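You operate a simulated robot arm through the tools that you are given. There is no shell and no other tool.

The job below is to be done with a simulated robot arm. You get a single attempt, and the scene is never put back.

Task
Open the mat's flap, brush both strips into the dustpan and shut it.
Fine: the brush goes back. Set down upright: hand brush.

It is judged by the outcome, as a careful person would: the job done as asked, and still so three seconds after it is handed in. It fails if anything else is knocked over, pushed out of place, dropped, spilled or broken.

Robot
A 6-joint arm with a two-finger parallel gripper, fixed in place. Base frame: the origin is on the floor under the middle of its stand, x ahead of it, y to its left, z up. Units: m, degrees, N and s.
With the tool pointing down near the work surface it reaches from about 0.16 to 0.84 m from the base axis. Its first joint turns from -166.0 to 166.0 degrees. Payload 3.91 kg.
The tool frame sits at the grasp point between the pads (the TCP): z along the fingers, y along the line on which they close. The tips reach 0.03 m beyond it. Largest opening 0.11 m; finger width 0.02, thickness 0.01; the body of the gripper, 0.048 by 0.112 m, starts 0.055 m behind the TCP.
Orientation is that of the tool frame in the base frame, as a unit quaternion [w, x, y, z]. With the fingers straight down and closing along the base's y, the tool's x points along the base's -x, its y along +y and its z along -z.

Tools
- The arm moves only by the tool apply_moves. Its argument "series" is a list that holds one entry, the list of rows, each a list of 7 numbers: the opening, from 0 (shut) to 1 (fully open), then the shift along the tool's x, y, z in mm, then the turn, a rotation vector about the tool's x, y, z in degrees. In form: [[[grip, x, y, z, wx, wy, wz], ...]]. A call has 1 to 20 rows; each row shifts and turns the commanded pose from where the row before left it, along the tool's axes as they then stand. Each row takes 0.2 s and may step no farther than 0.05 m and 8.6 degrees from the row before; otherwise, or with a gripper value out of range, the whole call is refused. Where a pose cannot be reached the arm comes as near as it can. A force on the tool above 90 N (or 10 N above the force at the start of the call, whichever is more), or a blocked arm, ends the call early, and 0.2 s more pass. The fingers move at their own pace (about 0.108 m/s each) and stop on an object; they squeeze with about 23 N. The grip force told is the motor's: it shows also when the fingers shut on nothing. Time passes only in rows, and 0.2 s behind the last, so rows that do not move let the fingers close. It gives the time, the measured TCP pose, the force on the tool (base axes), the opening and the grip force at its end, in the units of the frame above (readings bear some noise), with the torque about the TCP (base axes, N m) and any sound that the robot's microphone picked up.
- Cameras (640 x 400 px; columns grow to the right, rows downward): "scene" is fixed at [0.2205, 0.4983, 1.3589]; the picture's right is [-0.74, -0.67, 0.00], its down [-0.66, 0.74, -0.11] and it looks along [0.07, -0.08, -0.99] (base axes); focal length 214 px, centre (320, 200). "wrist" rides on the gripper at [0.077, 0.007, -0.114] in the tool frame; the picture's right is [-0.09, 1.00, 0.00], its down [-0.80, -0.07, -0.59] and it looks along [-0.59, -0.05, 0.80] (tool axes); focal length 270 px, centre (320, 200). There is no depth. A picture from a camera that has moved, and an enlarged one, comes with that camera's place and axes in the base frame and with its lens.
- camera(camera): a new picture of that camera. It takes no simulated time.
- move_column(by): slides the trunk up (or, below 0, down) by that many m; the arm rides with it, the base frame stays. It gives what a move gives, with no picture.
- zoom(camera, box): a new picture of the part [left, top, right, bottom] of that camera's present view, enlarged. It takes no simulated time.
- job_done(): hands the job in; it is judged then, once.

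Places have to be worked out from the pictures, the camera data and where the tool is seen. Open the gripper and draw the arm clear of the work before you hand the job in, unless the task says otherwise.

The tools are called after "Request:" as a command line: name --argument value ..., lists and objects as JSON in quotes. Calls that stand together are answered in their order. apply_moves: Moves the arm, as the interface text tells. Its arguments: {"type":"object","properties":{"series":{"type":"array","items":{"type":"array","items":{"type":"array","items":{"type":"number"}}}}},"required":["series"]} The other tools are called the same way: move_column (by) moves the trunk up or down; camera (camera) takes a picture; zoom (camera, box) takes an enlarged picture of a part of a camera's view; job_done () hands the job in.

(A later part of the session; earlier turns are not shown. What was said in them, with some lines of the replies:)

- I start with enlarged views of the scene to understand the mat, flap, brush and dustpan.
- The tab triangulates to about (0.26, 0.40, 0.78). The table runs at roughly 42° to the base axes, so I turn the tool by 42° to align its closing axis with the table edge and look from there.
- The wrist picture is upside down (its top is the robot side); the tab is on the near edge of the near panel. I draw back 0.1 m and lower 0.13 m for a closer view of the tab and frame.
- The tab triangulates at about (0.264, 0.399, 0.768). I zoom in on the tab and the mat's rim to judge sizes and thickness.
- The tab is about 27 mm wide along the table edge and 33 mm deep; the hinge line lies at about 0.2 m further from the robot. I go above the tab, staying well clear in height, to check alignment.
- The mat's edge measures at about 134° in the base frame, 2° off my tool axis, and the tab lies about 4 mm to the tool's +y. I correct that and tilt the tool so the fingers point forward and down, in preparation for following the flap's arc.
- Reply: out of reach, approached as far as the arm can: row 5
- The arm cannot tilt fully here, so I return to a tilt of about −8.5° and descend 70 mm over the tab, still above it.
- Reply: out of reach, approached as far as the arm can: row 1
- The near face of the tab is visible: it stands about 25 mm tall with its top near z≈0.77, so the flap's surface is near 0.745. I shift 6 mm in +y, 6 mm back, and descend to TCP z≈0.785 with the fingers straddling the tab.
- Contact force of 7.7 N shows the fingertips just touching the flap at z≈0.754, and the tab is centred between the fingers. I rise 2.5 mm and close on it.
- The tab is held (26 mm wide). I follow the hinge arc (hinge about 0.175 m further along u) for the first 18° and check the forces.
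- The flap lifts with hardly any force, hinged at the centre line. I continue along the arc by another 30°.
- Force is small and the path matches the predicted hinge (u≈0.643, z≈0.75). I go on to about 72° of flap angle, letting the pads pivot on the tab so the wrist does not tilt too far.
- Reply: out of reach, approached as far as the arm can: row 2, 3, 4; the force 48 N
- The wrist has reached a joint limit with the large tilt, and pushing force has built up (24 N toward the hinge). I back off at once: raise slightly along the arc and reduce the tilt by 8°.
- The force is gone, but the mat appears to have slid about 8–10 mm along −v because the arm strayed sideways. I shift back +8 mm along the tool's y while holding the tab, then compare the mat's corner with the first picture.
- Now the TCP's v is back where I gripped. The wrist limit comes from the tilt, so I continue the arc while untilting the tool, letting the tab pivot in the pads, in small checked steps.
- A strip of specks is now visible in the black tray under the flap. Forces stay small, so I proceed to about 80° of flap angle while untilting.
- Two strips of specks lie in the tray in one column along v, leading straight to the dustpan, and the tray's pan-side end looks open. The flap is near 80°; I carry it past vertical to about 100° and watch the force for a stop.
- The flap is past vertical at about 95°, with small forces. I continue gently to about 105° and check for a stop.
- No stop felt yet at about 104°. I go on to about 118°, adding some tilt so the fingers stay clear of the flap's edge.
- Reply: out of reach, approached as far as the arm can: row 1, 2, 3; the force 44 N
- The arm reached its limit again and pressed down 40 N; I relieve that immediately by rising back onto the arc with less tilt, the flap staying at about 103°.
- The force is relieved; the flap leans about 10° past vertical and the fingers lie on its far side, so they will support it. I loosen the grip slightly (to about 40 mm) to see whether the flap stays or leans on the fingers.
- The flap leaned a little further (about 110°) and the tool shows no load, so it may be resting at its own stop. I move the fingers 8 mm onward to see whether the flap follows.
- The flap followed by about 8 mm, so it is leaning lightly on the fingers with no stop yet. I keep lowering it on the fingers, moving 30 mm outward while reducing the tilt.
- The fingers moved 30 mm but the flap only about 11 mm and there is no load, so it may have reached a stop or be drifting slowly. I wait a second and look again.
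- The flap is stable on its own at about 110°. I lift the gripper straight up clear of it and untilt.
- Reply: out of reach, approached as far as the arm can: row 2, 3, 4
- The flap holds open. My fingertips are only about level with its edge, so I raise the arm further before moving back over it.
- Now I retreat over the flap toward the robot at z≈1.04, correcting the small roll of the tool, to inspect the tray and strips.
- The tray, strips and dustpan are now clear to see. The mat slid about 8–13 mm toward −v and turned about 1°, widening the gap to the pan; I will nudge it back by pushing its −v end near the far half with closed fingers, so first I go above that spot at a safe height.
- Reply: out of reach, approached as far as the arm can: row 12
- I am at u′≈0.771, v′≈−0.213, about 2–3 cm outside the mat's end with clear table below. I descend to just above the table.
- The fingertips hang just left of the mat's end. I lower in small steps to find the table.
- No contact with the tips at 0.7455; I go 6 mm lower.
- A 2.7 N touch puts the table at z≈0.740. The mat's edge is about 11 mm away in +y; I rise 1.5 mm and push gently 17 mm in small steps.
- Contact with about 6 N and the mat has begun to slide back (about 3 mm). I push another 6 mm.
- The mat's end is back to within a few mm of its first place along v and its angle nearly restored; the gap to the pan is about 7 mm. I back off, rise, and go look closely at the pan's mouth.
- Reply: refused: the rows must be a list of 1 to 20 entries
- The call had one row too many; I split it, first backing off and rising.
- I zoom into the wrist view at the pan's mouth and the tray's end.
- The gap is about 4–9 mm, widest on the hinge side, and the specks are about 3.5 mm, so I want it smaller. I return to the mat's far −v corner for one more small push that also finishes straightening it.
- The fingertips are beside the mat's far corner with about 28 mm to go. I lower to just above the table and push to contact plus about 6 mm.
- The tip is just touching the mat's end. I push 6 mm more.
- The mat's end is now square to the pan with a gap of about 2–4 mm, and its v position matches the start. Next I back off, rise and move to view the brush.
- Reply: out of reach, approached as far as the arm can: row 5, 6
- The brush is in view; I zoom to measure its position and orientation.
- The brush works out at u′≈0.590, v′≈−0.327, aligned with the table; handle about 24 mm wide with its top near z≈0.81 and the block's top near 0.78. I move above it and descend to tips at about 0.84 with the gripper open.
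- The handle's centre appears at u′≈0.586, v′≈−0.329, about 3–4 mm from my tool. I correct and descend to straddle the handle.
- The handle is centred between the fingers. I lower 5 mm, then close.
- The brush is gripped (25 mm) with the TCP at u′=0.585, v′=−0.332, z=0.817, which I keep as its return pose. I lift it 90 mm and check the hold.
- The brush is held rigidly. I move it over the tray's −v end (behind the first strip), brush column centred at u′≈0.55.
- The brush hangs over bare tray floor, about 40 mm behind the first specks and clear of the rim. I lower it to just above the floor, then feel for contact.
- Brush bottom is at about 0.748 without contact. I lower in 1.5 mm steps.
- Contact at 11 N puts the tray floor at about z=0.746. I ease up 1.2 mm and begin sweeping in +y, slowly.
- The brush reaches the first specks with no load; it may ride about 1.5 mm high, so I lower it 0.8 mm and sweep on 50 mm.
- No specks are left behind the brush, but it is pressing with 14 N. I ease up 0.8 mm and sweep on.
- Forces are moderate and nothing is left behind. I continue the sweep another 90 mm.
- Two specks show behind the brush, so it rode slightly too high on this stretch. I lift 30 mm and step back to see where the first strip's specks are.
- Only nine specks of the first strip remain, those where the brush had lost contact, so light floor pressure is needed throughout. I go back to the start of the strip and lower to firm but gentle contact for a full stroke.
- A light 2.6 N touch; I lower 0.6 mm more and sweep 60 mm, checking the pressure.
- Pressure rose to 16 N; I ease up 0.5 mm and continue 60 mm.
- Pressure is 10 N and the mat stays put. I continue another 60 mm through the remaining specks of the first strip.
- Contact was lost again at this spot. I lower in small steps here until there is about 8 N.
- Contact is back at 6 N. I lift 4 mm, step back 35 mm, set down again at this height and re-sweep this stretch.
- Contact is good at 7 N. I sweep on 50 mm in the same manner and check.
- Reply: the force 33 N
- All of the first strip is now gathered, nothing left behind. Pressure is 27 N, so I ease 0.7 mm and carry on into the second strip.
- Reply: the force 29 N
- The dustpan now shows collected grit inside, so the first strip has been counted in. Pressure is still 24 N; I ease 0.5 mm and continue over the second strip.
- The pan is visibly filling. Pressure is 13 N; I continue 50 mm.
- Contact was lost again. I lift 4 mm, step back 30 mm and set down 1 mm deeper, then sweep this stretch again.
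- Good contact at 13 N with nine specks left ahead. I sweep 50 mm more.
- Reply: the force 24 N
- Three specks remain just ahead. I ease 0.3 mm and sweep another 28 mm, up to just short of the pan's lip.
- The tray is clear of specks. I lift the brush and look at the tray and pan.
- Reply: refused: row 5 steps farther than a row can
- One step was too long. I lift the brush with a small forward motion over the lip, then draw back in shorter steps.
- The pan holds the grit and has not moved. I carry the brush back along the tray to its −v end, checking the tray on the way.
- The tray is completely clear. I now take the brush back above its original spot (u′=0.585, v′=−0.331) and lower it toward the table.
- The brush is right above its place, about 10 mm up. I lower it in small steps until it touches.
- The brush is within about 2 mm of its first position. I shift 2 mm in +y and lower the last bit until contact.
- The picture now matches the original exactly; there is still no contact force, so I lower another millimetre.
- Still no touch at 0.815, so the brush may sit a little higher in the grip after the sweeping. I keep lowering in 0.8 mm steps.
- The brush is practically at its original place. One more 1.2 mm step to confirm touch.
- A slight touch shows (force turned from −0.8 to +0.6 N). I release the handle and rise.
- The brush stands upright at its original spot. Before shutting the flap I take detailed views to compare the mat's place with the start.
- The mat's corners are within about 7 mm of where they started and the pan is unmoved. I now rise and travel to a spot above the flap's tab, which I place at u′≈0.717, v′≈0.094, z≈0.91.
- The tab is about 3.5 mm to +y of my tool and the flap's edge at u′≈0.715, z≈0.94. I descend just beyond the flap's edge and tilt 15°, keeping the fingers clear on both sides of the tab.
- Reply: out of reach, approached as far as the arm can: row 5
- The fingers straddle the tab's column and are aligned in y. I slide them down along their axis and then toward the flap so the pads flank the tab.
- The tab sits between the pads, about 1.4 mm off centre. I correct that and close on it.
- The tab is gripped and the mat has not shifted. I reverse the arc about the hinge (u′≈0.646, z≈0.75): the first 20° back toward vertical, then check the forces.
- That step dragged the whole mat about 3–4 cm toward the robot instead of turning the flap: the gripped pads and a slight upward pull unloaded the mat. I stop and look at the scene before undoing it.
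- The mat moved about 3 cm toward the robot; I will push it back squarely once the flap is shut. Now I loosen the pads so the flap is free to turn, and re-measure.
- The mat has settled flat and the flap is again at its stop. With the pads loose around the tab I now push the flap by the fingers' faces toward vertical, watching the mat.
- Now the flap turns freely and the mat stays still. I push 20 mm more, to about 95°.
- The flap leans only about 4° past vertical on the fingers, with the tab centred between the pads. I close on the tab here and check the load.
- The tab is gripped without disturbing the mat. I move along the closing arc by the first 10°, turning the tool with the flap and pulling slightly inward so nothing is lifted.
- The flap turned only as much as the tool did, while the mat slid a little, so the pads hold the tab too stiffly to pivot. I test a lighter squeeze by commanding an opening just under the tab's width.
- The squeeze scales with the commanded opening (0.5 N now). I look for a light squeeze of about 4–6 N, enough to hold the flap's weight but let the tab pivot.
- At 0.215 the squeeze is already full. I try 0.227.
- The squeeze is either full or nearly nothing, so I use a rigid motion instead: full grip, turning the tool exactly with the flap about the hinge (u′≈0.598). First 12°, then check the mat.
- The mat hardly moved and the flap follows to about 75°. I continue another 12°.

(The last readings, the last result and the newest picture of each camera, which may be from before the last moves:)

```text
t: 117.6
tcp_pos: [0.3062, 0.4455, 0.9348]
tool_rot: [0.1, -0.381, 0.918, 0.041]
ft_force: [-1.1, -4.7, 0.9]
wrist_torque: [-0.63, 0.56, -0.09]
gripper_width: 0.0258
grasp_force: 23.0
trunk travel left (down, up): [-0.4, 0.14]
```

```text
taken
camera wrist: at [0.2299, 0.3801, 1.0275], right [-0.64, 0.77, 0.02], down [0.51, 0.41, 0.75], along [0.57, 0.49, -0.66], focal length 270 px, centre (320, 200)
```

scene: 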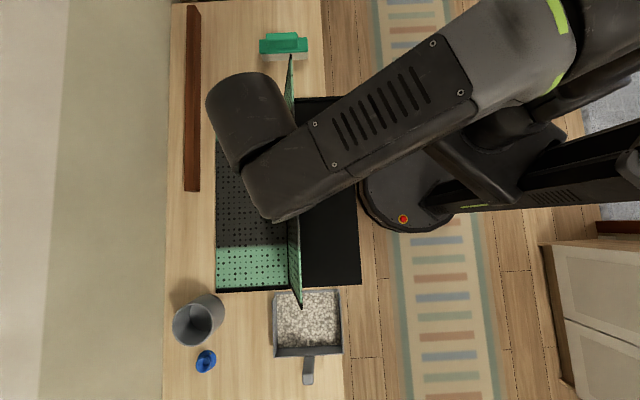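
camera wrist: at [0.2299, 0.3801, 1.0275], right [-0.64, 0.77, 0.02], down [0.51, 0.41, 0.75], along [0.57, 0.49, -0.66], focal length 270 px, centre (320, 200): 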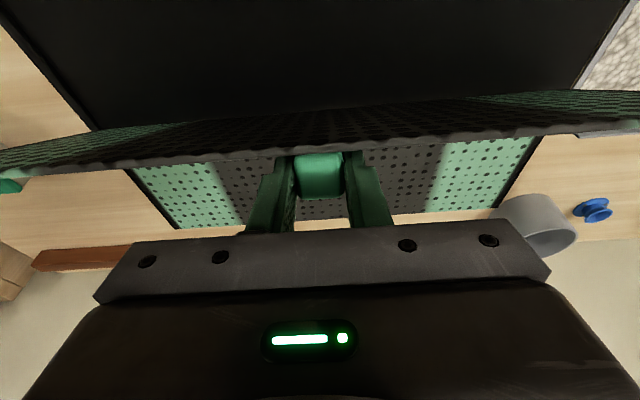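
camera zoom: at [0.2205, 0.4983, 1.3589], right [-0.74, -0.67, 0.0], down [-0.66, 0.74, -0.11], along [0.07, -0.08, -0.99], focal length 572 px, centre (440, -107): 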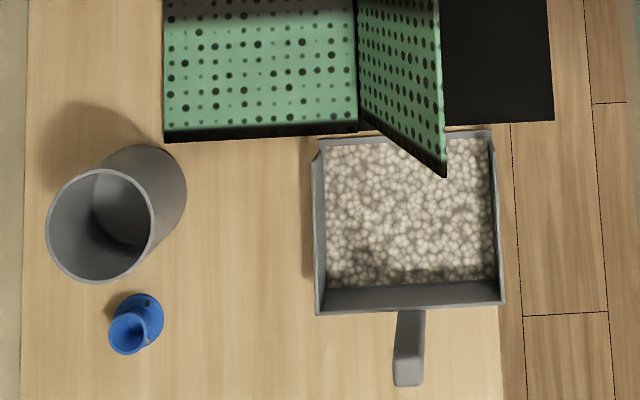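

Good: the flap is at about 63° and the mat still. Another 12° of the same rigid motion.

Request:
apply_moves --series '[[[0, 20.2, 0, 3.7, 0, -6, 0], [0, 20.2, 0, 3.7, 0, -6, 0], [0, 0, 0, 0, 0, 0, 0]]]'

Request:
zoom --camera "scene" --box '[190, 240, 360, 390]'

Request:
camera --camera "wrist"

```text
t: 118.4
tcp_pos: [0.2824, 0.4194, 0.9173]
tool_rot: [0.196, -0.374, 0.903, 0.083]
ft_force: [1.6, -2.7, 2.5]
wrist_torque: [-0.17, -0.36, 0.31]
gripper_width: 0.0257
grasp_force: 23.4
trunk travel left (down, up): [-0.4, 0.14]
```

```text
2.67 times, centred on (275, 315) of scene
camera zoom: at [0.2205, 0.4983, 1.3589], right [-0.74, -0.67, 0.0], down [-0.66, 0.74, -0.11], along [0.07, -0.08, -0.99], focal length 572 px, centre (440, -107)
```

zoom: 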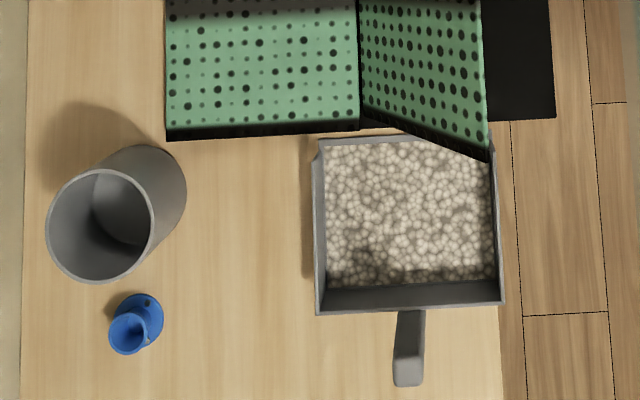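

```text
taken
camera wrist: at [0.194, 0.3411, 0.9881], right [-0.65, 0.76, 0.04], down [0.39, 0.29, 0.87], along [0.65, 0.58, -0.49], focal length 270 px, centre (320, 200)
```

wrist: 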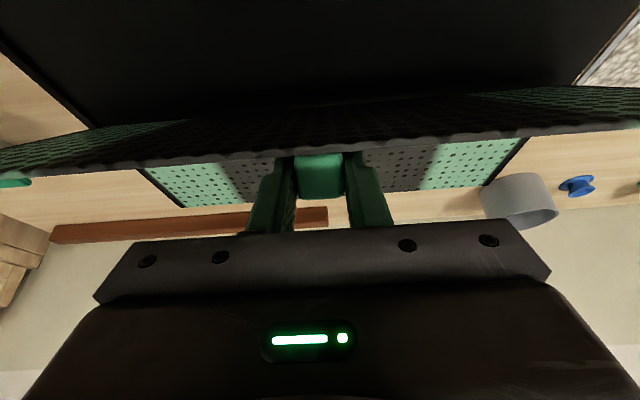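

The flap is at about 51°. From here the push is mostly downward, so I let the tab pivot in the pads: the next 10° with the tool's tilt nearly fixed, then check.

Request:
apply_moves --series '[[[0, 14.5, 0, 4, 0, 1.2, 0], [0, 14.4, 0, 4.4, 0, 1.2, 0], [0, 0, 0, 0, 0, 0, 0]]]'

Request:
zoom --camera "scene" --box '[190, 240, 360, 390]'

Request:
camera --camera "wrist"

```text
t: 119.2
tcp_pos: [0.2643, 0.4018, 0.8995]
tool_rot: [0.177, -0.376, 0.906, 0.075]
ft_force: [-3.3, 3.2, 7.5]
wrist_torque: [0.68, -0.63, 0.14]
gripper_width: 0.0257
grasp_force: 23.0
trunk travel left (down, up): [-0.4, 0.14]
```

```text
2.67 times, centred on (275, 315) of scene
camera zoom: at [0.2205, 0.4983, 1.3589], right [-0.74, -0.67, 0.0], down [-0.66, 0.74, -0.11], along [0.07, -0.08, -0.99], focal length 572 px, centre (440, -107)
```

zoom: 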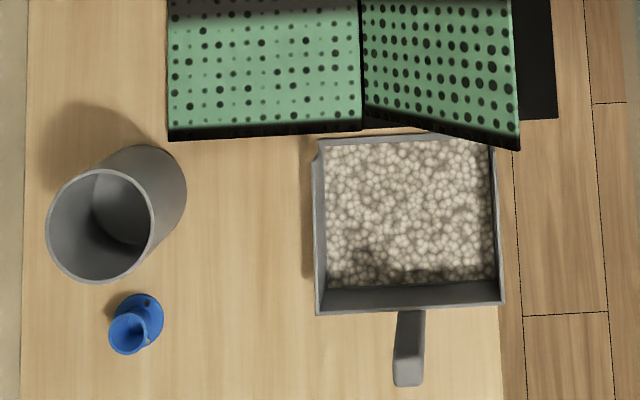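

```text
taken
camera wrist: at [0.1785, 0.3262, 0.9748], right [-0.65, 0.76, 0.03], down [0.42, 0.32, 0.85], along [0.64, 0.57, -0.52], focal length 270 px, centre (320, 200)
```

wrist: 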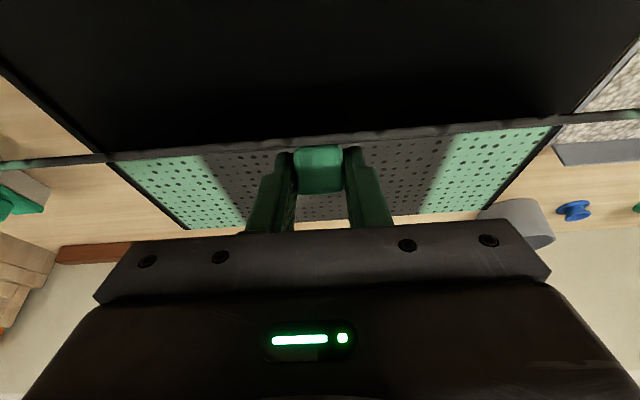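

The tab pivots and the mat stays. I continue the next 20° in the same way.

Request:
apply_moves --series '[[[0, 12.9, 0, 7, 0, 1.5, 0], [0, 12.8, 0, 7.3, 0, 1.5, 0], [0, 0, 0, 0, 0, 0, 0]]]'

Request:
zoom --camera "scene" --box '[190, 240, 360, 390]'

Request:
camera --camera "wrist"

```text
t: 120.0
tcp_pos: [0.2501, 0.3876, 0.8749]
tool_rot: [0.153, -0.378, 0.911, 0.063]
ft_force: [-7.9, -3.8, 10.2]
wrist_torque: [0.65, -0.12, 0.22]
gripper_width: 0.026
grasp_force: 22.9
trunk travel left (down, up): [-0.4, 0.14]
```

```text
2.67 times, centred on (275, 315) of scene
camera zoom: at [0.2205, 0.4983, 1.3589], right [-0.74, -0.67, 0.0], down [-0.66, 0.74, -0.11], along [0.07, -0.08, -0.99], focal length 572 px, centre (440, -107)
```

zoom: 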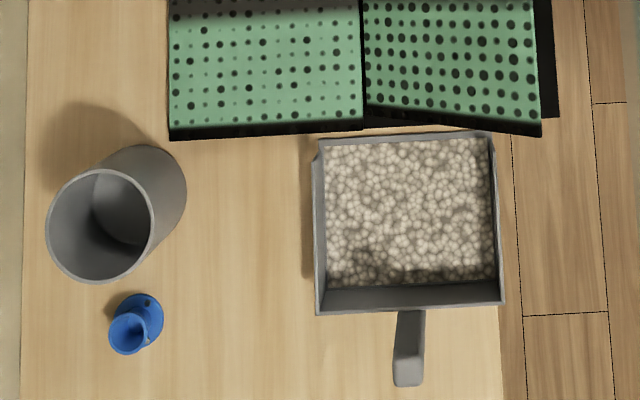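

```text
taken
camera wrist: at [0.1677, 0.3145, 0.9571], right [-0.65, 0.76, 0.03], down [0.45, 0.35, 0.82], along [0.62, 0.54, -0.57], focal length 270 px, centre (320, 200)
```

wrist: 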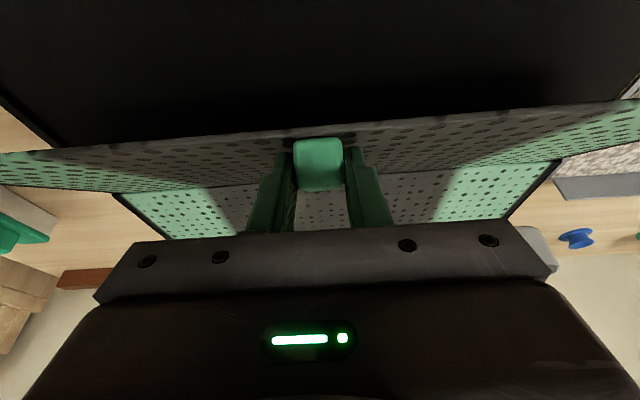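

Working well; the flap is at about 30°. I continue down 20° more.

Request:
apply_moves --series '[[[0, 11.2, 0, 9.7, 0, 2, 0], [0, 10.8, 0, 10, 0, 2, 0], [0, 0, 0, 0, 0, 0, 0]]]'

Request:
zoom --camera "scene" --box '[190, 240, 360, 390]'

Request:
camera --camera "wrist"

```text
t: 120.8
tcp_pos: [0.2415, 0.3777, 0.8489]
tool_rot: [0.12, -0.379, 0.916, 0.05]
ft_force: [-3.5, -4.5, 7.0]
wrist_torque: [0.51, -0.45, -0.05]
gripper_width: 0.026
grasp_force: 23.1
trunk travel left (down, up): [-0.4, 0.14]
```

```text
2.67 times, centred on (275, 315) of scene
camera zoom: at [0.2205, 0.4983, 1.3589], right [-0.74, -0.67, 0.0], down [-0.66, 0.74, -0.11], along [0.07, -0.08, -0.99], focal length 572 px, centre (440, -107)
```

zoom: 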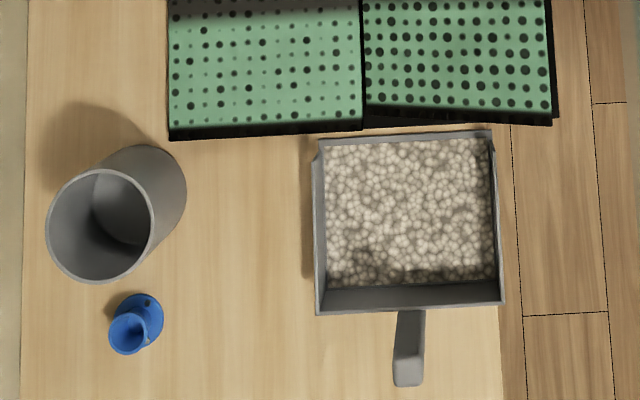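

```text
taken
camera wrist: at [0.162, 0.3096, 0.9379], right [-0.64, 0.76, 0.02], down [0.49, 0.39, 0.78], along [0.59, 0.52, -0.62], focal length 270 px, centre (320, 200)
```

wrist: 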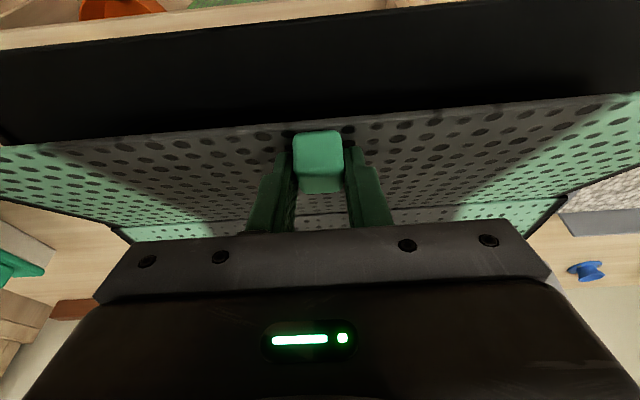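

The flap is at about 20° and everything else is still. I continue with the next two steps.

Request:
apply_moves --series '[[[0, 8.3, 0, 12.2, 0, 2, 0], [0, 7.9, 0, 12.5, 0, 2, 0], [0, 0, 0, 0, 0, 0, 0]]]'

Request:
zoom --camera "scene" --box '[190, 240, 360, 390]'

Request:
camera --camera "wrist"

```text
t: 121.6
tcp_pos: [0.2336, 0.3713, 0.8221]
tool_rot: [0.089, -0.381, 0.92, 0.038]
ft_force: [-5.1, 0.6, -0.4]
wrist_torque: [0.05, 0.05, -0.12]
gripper_width: 0.0258
grasp_force: 22.8
trunk travel left (down, up): [-0.4, 0.14]
```

```text
2.67 times, centred on (275, 315) of scene
camera zoom: at [0.2205, 0.4983, 1.3589], right [-0.74, -0.67, 0.0], down [-0.66, 0.74, -0.11], along [0.07, -0.08, -0.99], focal length 572 px, centre (440, -107)
```

zoom: 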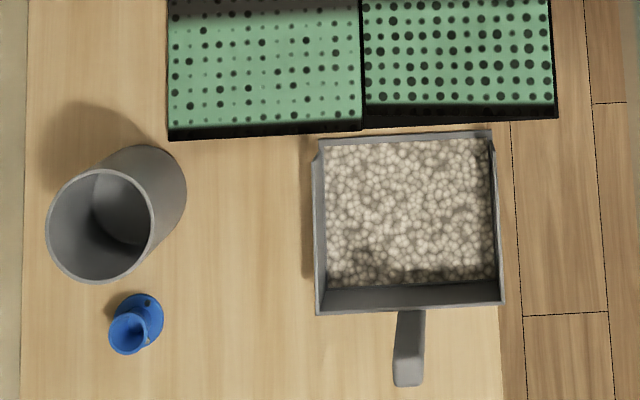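

```text
taken
camera wrist: at [0.1603, 0.3082, 0.9175], right [-0.64, 0.77, 0.02], down [0.53, 0.42, 0.74], along [0.56, 0.48, -0.68], focal length 270 px, centre (320, 200)
```

wrist: 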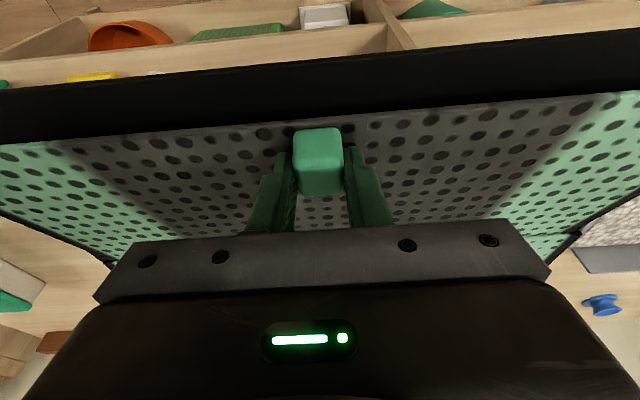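

About 10° left. I lower further in small steps until the flap seats.

Request:
apply_moves --series '[[[0, 4.5, 0, 11.3, 0, 1.5, 0], [0, 4.2, 0, 11.3, 0, 1.5, 0], [0, 0, 0, 0, 0, 0, 0]]]'

Request:
camera --camera "wrist"

Request:
zoom --camera "scene" --box '[190, 240, 360, 390]'

```text
t: 122.4
tcp_pos: [0.2337, 0.3687, 0.7962]
tool_rot: [0.064, -0.382, 0.921, 0.026]
ft_force: [-7.6, -7.5, 4.8]
wrist_torque: [0.38, -0.46, 0.15]
gripper_width: 0.0262
grasp_force: 22.9
trunk travel left (down, up): [-0.4, 0.14]
```

```text
taken
camera wrist: at [0.1623, 0.3094, 0.8977], right [-0.64, 0.77, 0.01], down [0.55, 0.45, 0.7], along [0.53, 0.46, -0.71], focal length 270 px, centre (320, 200)
```

wrist: 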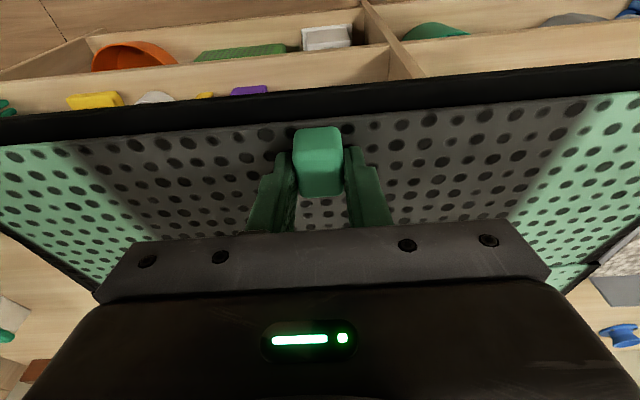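

```text
2.67 times, centred on (275, 315) of scene
camera zoom: at [0.2205, 0.4983, 1.3589], right [-0.74, -0.67, 0.0], down [-0.66, 0.74, -0.11], along [0.07, -0.08, -0.99], focal length 572 px, centre (440, -107)
```

zoom: 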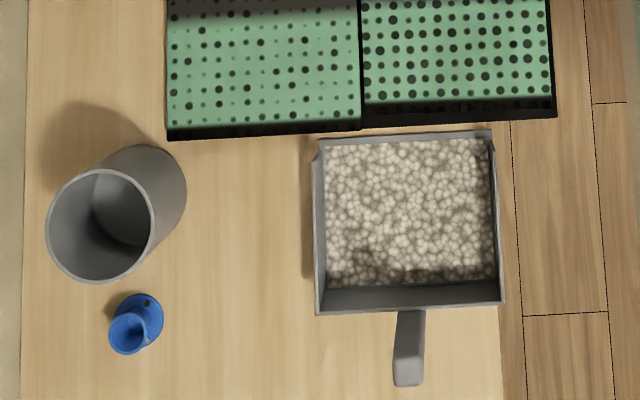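

Nearly closed. I lower another 6 mm vertically.

Request:
apply_moves --series '[[[0, 0.4, 0, 3, 0, 0, 0], [0, 0.4, 0, 3, 0, 0, 0], [0, 0, 0, 0, 0, 0, 0]]]'

```text
t: 123.2
tcp_pos: [0.232, 0.3686, 0.79]
tool_rot: [0.065, -0.382, 0.921, 0.027]
ft_force: [-5.5, -3.8, 3.5]
wrist_torque: [0.39, -0.46, 0.04]
gripper_width: 0.026
grasp_force: 23.0
trunk travel left (down, up): [-0.4, 0.14]
```

Request:
apply_moves --series '[[[0, 0.4, 0, 3, 0, 0, 0], [0, 0.2, 0, 2, 0, 0, 0], [0, 0, 0, 0, 0, 0, 0]]]'

Request:
camera --camera "wrist"

Request:
zoom --camera "wrist" --box '[200, 60, 460, 220]'

```text
t: 124.0
tcp_pos: [0.2316, 0.3681, 0.7864]
tool_rot: [0.065, -0.382, 0.922, 0.028]
ft_force: [-2.4, -7.3, 3.7]
wrist_torque: [0.34, -0.37, 0.02]
gripper_width: 0.0257
grasp_force: 22.6
trunk travel left (down, up): [-0.4, 0.14]
```

```text
taken
camera wrist: at [0.1616, 0.3088, 0.8873], right [-0.64, 0.77, 0.01], down [0.55, 0.45, 0.7], along [0.53, 0.46, -0.71], focal length 270 px, centre (320, 200)
```

wrist: 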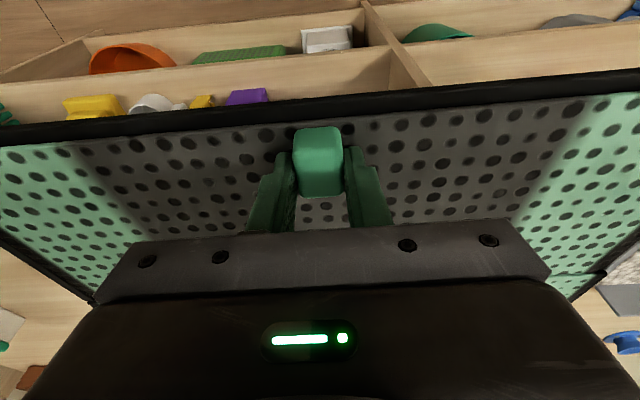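

```text
2.46 times, centred on (330, 140) of wrist
camera zoom: at [0.1616, 0.3088, 0.8873], right [-0.64, 0.77, 0.01], down [0.55, 0.45, 0.7], along [0.53, 0.46, -0.71], focal length 665 px, centre (295, 348)
```

zoom: 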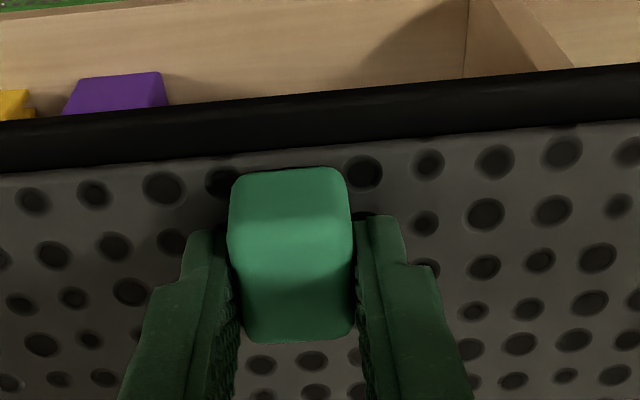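

Still only 3.7 N; I keep lowering 2 mm at a time to seat it.

Request:
apply_moves --series '[[[0, 0.3, 0, 2, 0, 0, 0], [0, 0.3, 0, 2, 0, 0, 0], [0, 0, 0, 0, 0, 0, 0]]]'

```text
t: 124.8
tcp_pos: [0.2318, 0.3687, 0.7823]
tool_rot: [0.065, -0.381, 0.922, 0.028]
ft_force: [-0.4, -8.1, 20.6]
wrist_torque: [-0.05, -0.53, -0.12]
gripper_width: 0.0252
grasp_force: 22.8
trunk travel left (down, up): [-0.4, 0.14]
```

The flap is seated (20 N). Now I measure how far the mat is from its original place.

Request:
zoom --camera "scene" --box '[190, 240, 360, 390]'

Request:
zoom --camera "scene" --box '[160, 80, 360, 205]'

Request:
camera --camera "scene"

```text
2.67 times, centred on (275, 315) of scene
camera zoom: at [0.2205, 0.4983, 1.3589], right [-0.74, -0.67, 0.0], down [-0.66, 0.74, -0.11], along [0.07, -0.08, -0.99], focal length 572 px, centre (440, -107)
```

zoom: 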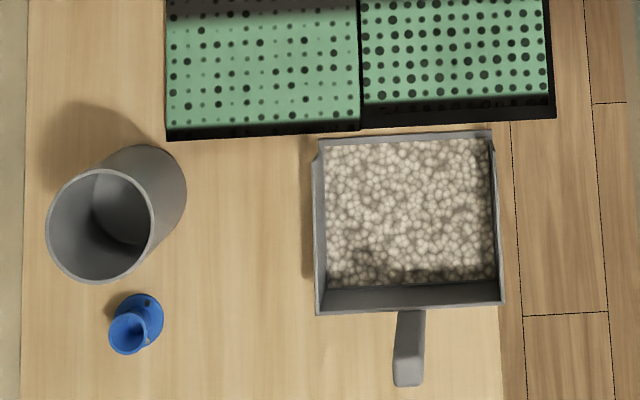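

```text
3.20 times, centred on (260, 142) of scene
camera zoom: at [0.2205, 0.4983, 1.3589], right [-0.74, -0.67, 0.0], down [-0.66, 0.74, -0.11], along [0.07, -0.08, -0.99], focal length 686 px, centre (512, 384)
```

zoom: 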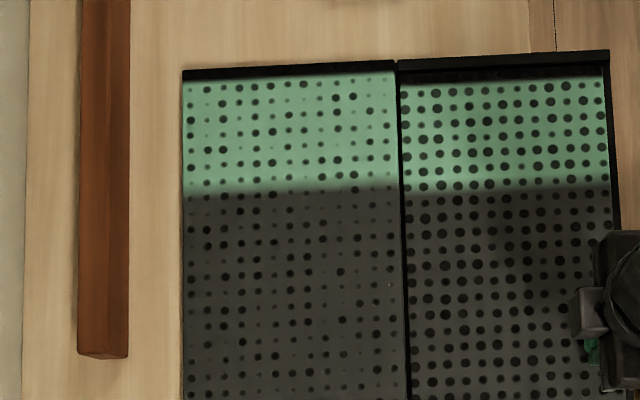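

```text
taken
```

scene: 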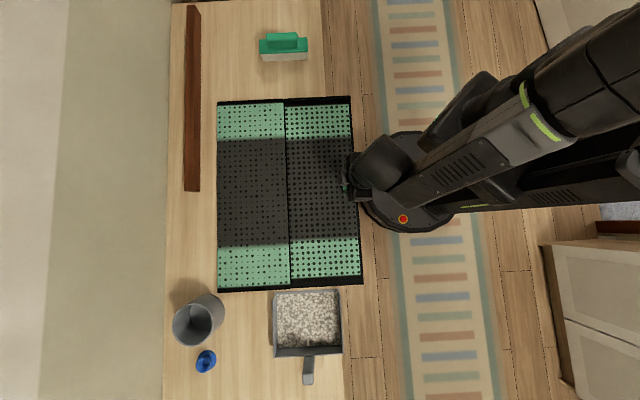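

The mat is about 42–49 mm too near the robot with 0.7° of yaw. Since the closed flap's tab is firmly held at the mat's mid-length, I ease the pressure and slide the mat back outward in small steps.

Request:
apply_moves --series '[[[0, 0, 0, -1.8, 0, 0, 0], [0, -9.1, 0.4, 1.2, 0, 0, 0.15], [0, -9.1, 0.4, 1.2, 0, 0, 0.15], [0, 0, 0, 0, 0, 0, 0]]]'

Request:
zoom --camera "scene" --box '[190, 240, 360, 390]'

Request:
zoom --camera "scene" --box '[160, 80, 360, 205]'

```text
t: 125.8
tcp_pos: [0.2441, 0.3807, 0.7832]
tool_rot: [0.066, -0.38, 0.922, 0.028]
ft_force: [-9.3, -6.2, 6.9]
wrist_torque: [-0.75, 0.5, -0.18]
gripper_width: 0.0258
grasp_force: 23.4
trunk travel left (down, up): [-0.4, 0.14]
```

```text
2.67 times, centred on (275, 315) of scene
camera zoom: at [0.2205, 0.4983, 1.3589], right [-0.74, -0.67, 0.0], down [-0.66, 0.74, -0.11], along [0.07, -0.08, -0.99], focal length 572 px, centre (440, -107)
```

zoom: 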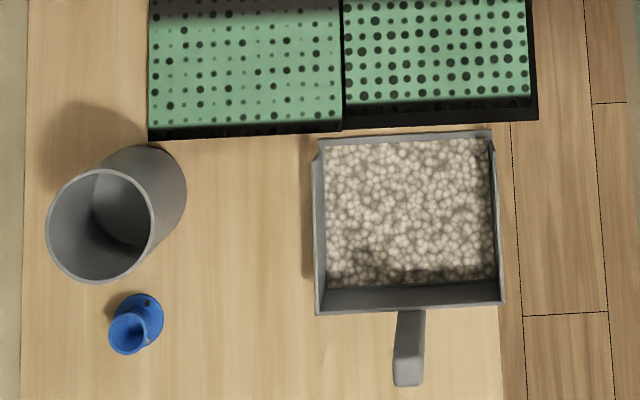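

```text
3.20 times, centred on (260, 142) of scene
camera zoom: at [0.2205, 0.4983, 1.3589], right [-0.74, -0.67, 0.0], down [-0.66, 0.74, -0.11], along [0.07, -0.08, -0.99], focal length 686 px, centre (512, 384)
```

zoom: 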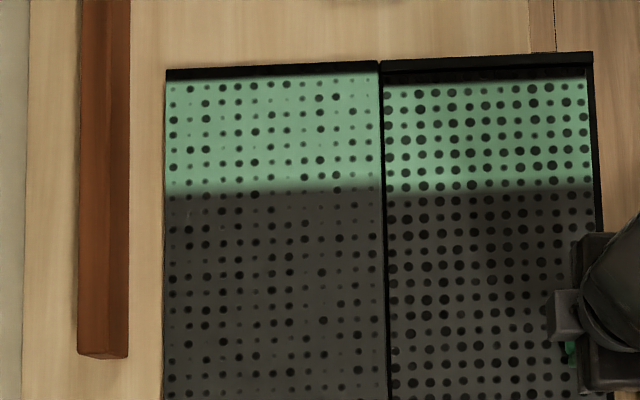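

The mat slides back as intended (about 18 mm) and its yaw is now right. About 29 mm remain; I continue in three steps.

Request:
apply_moves --series '[[[0, -9.6, 0.3, 1.2, 0, 0, 0], [0, -9.6, 0.3, 1.2, 0, 0, 0], [0, -7, 0.3, 0.9, 0, 0, 0], [0, 0, 0, 0, 0, 0, 0]]]'

Request:
zoom --camera "scene" --box '[190, 240, 360, 390]'

Request:
zoom --camera "scene" --box '[160, 80, 360, 205]'

```text
t: 126.8
tcp_pos: [0.2642, 0.4033, 0.7845]
tool_rot: [0.066, -0.379, 0.923, 0.028]
ft_force: [-2.7, -7.3, 2.2]
wrist_torque: [-0.2, -0.06, -0.28]
gripper_width: 0.0257
grasp_force: 23.1
trunk travel left (down, up): [-0.4, 0.14]
```

```text
2.67 times, centred on (275, 315) of scene
camera zoom: at [0.2205, 0.4983, 1.3589], right [-0.74, -0.67, 0.0], down [-0.66, 0.74, -0.11], along [0.07, -0.08, -0.99], focal length 572 px, centre (440, -107)
```

zoom: 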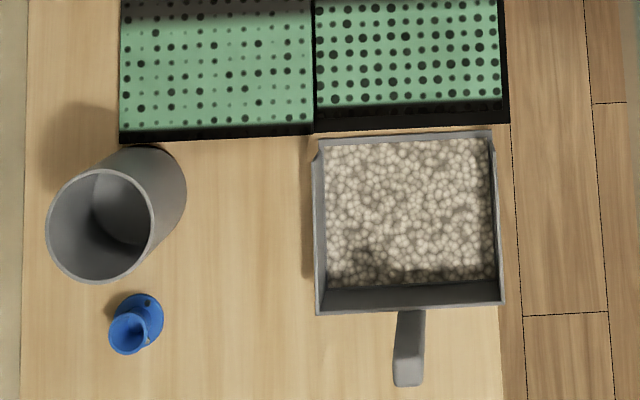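

```text
3.20 times, centred on (260, 142) of scene
camera zoom: at [0.2205, 0.4983, 1.3589], right [-0.74, -0.67, 0.0], down [-0.66, 0.74, -0.11], along [0.07, -0.08, -0.99], focal length 686 px, centre (512, 384)
```

zoom: 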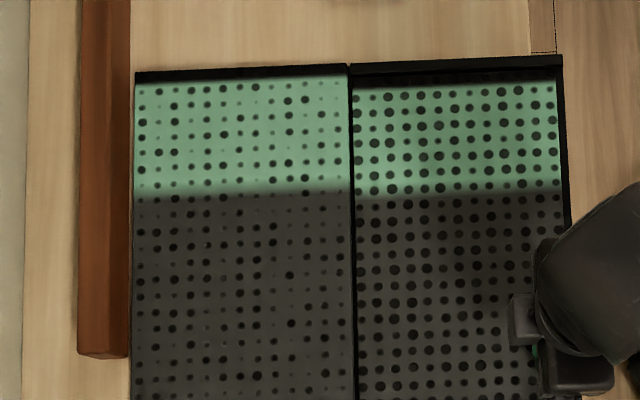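

The mat is back within about 1 mm of where it started, flap closed, pan undisturbed. I open the gripper and rise clear.

Request:
apply_moves --series '[[[0.5, 0, 0, 0, 0, 0, 0], [1, 0, 0, 0, 0, 0, 0], [1, 0, 0, 0, 0, 0, 0], [1, 0, 0, -15, 0, 0, 0], [1, 0, 0, -30, 0, 0, 0], [1, 0, 0, -40, 0, 0, 0], [1, 0, 0, -40, 0, 0, 0], [1, 0, 0, 0, 0, 0, 0]]]'

Request:
camera --camera "wrist"

Request:
camera --camera "scene"

```text
t: 128.6
tcp_pos: [0.2493, 0.3903, 0.9096]
tool_rot: [0.065, -0.379, 0.923, 0.027]
ft_force: [0.1, -0.5, 0.7]
wrist_torque: [0.0, 0.01, -0.02]
gripper_width: 0.1099
grasp_force: 0.0
trunk travel left (down, up): [-0.4, 0.14]
```

```text
taken
camera wrist: at [0.1782, 0.331, 1.0095], right [-0.64, 0.77, 0.01], down [0.55, 0.45, 0.7], along [0.53, 0.46, -0.71], focal length 270 px, centre (320, 200)
```

wrist: 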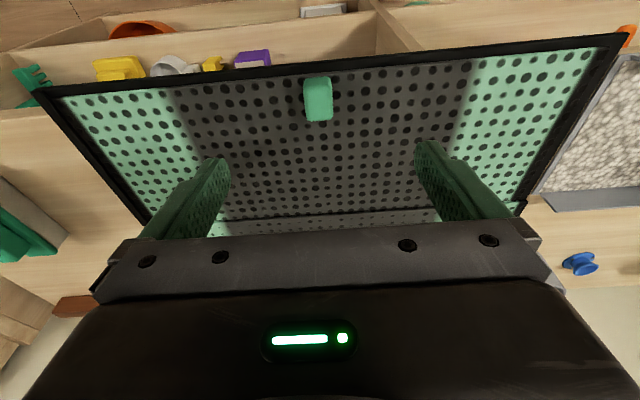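

```text
taken
```

scene: 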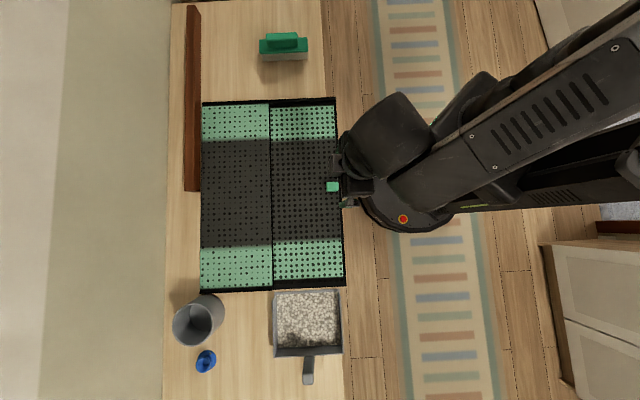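

The scene matches the start, with the grit in the pan. I draw the arm up and back, clear of the work, then check details.

Request:
apply_moves --series '[[[1, 0, 0, -35, 0, 3.7, 0], [1, 0, 0, -35, 0, 3.8, 0], [1, 20, 0, -35, 0, 0, 0], [1, 25, 0, -35, 0, 0, 0], [1, 25, 0, 0, 0, 0, 0], [1, 0, 0, 0, 0, 0, 0]]]'

Request:
camera --camera "scene"

Request:
zoom --camera "scene" --box '[300, 160, 360, 210]'

Request:
zoom --camera "scene" --box '[240, 20, 330, 76]'

Request:
zoom --camera "scene" --box '[240, 90, 350, 150]'

Request:
camera --camera "wrist"

```text
t: 130.0
tcp_pos: [0.1937, 0.335, 1.0463]
tool_rot: [0.004, -0.38, 0.925, 0.003]
ft_force: [-0.1, -0.5, 1.0]
wrist_torque: [-0.01, -0.03, -0.02]
gripper_width: 0.1099
grasp_force: 0.1
trunk travel left (down, up): [-0.4, 0.14]
```

```text
taken
```

scene: 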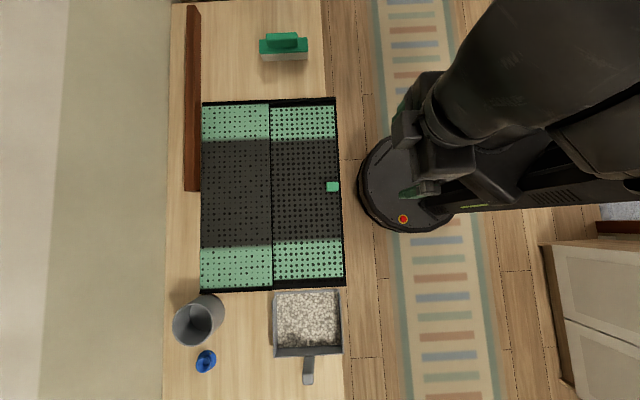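

```text
8.00 times, centred on (330, 185) of scene
camera zoom: at [0.2205, 0.4983, 1.3589], right [-0.74, -0.67, 0.0], down [-0.66, 0.74, -0.11], along [0.07, -0.08, -0.99], focal length 1716 px, centre (240, 320)
```

zoom: 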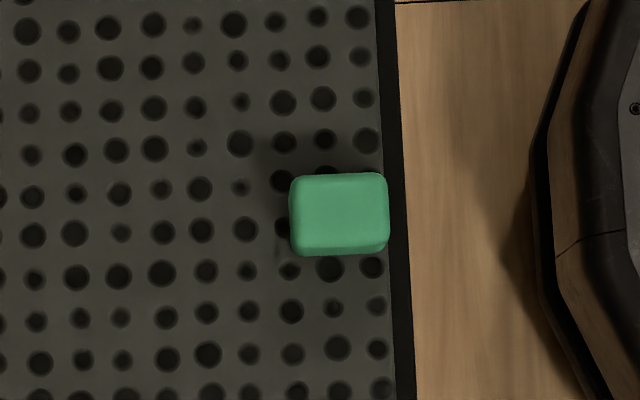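

```text
7.11 times, centred on (285, 48) of scene
camera zoom: at [0.2205, 0.4983, 1.3589], right [-0.74, -0.67, 0.0], down [-0.66, 0.74, -0.11], along [0.07, -0.08, -0.99], focal length 1525 px, centre (569, 1281)
```

zoom: 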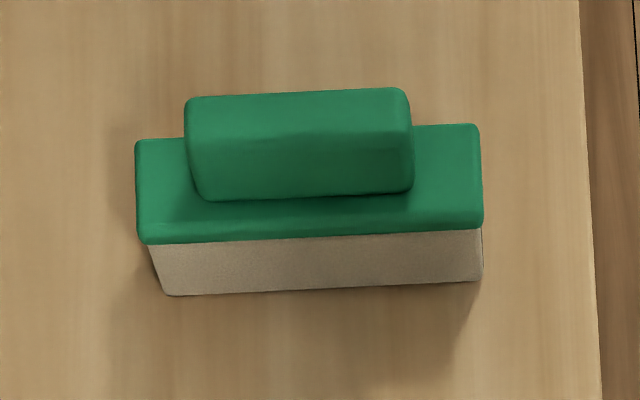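

```text
5.82 times, centred on (295, 120) of scene
camera zoom: at [0.2205, 0.4983, 1.3589], right [-0.74, -0.67, 0.0], down [-0.66, 0.74, -0.11], along [0.07, -0.08, -0.99], focal length 1248 px, centre (466, 666)
```

zoom: 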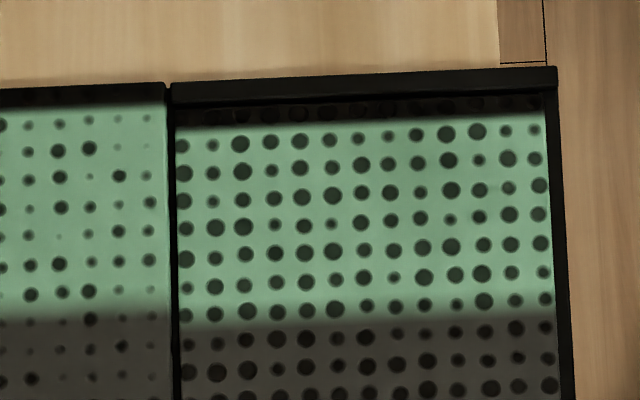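

```text
taken
camera wrist: at [0.1323, 0.2851, 1.1584], right [-0.64, 0.77, 0.0], down [0.62, 0.51, 0.6], along [0.46, 0.39, -0.8], focal length 270 px, centre (320, 200)
```

wrist: 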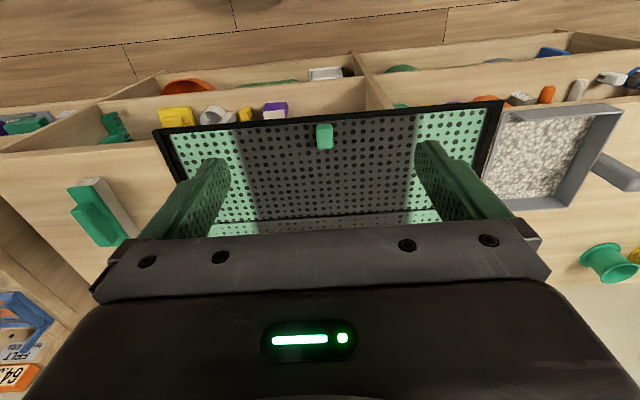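

The flap is shut with the tab within 2 mm of its first place. Both strips are in the dustpan, the brush stands upright at its original spot, nothing else has moved, and the gripper is open and clear. I hand the job in.

Request:
job_done

```text
The job is handed in.
```

The job is handed in. I opened the mat's flap, brushed both strips into the dustpan, and shut the flap again. The last pictures show the tray was clear before closing and the grit is in the pan.

- **Brush:** it stands upright where it started, to within about 1 mm.
- **Mat:** it slid during the work. It first moved about 1 cm while I opened the flap, then about 4–5 cm toward the robot while I closed it. I pushed it back each time, and it now sits within about 2 mm of its first position.
- **Dustpan and other items:** none of them looked moved in the pictures I took.
- **Arm:** the gripper is open and drawn clear of the mat.
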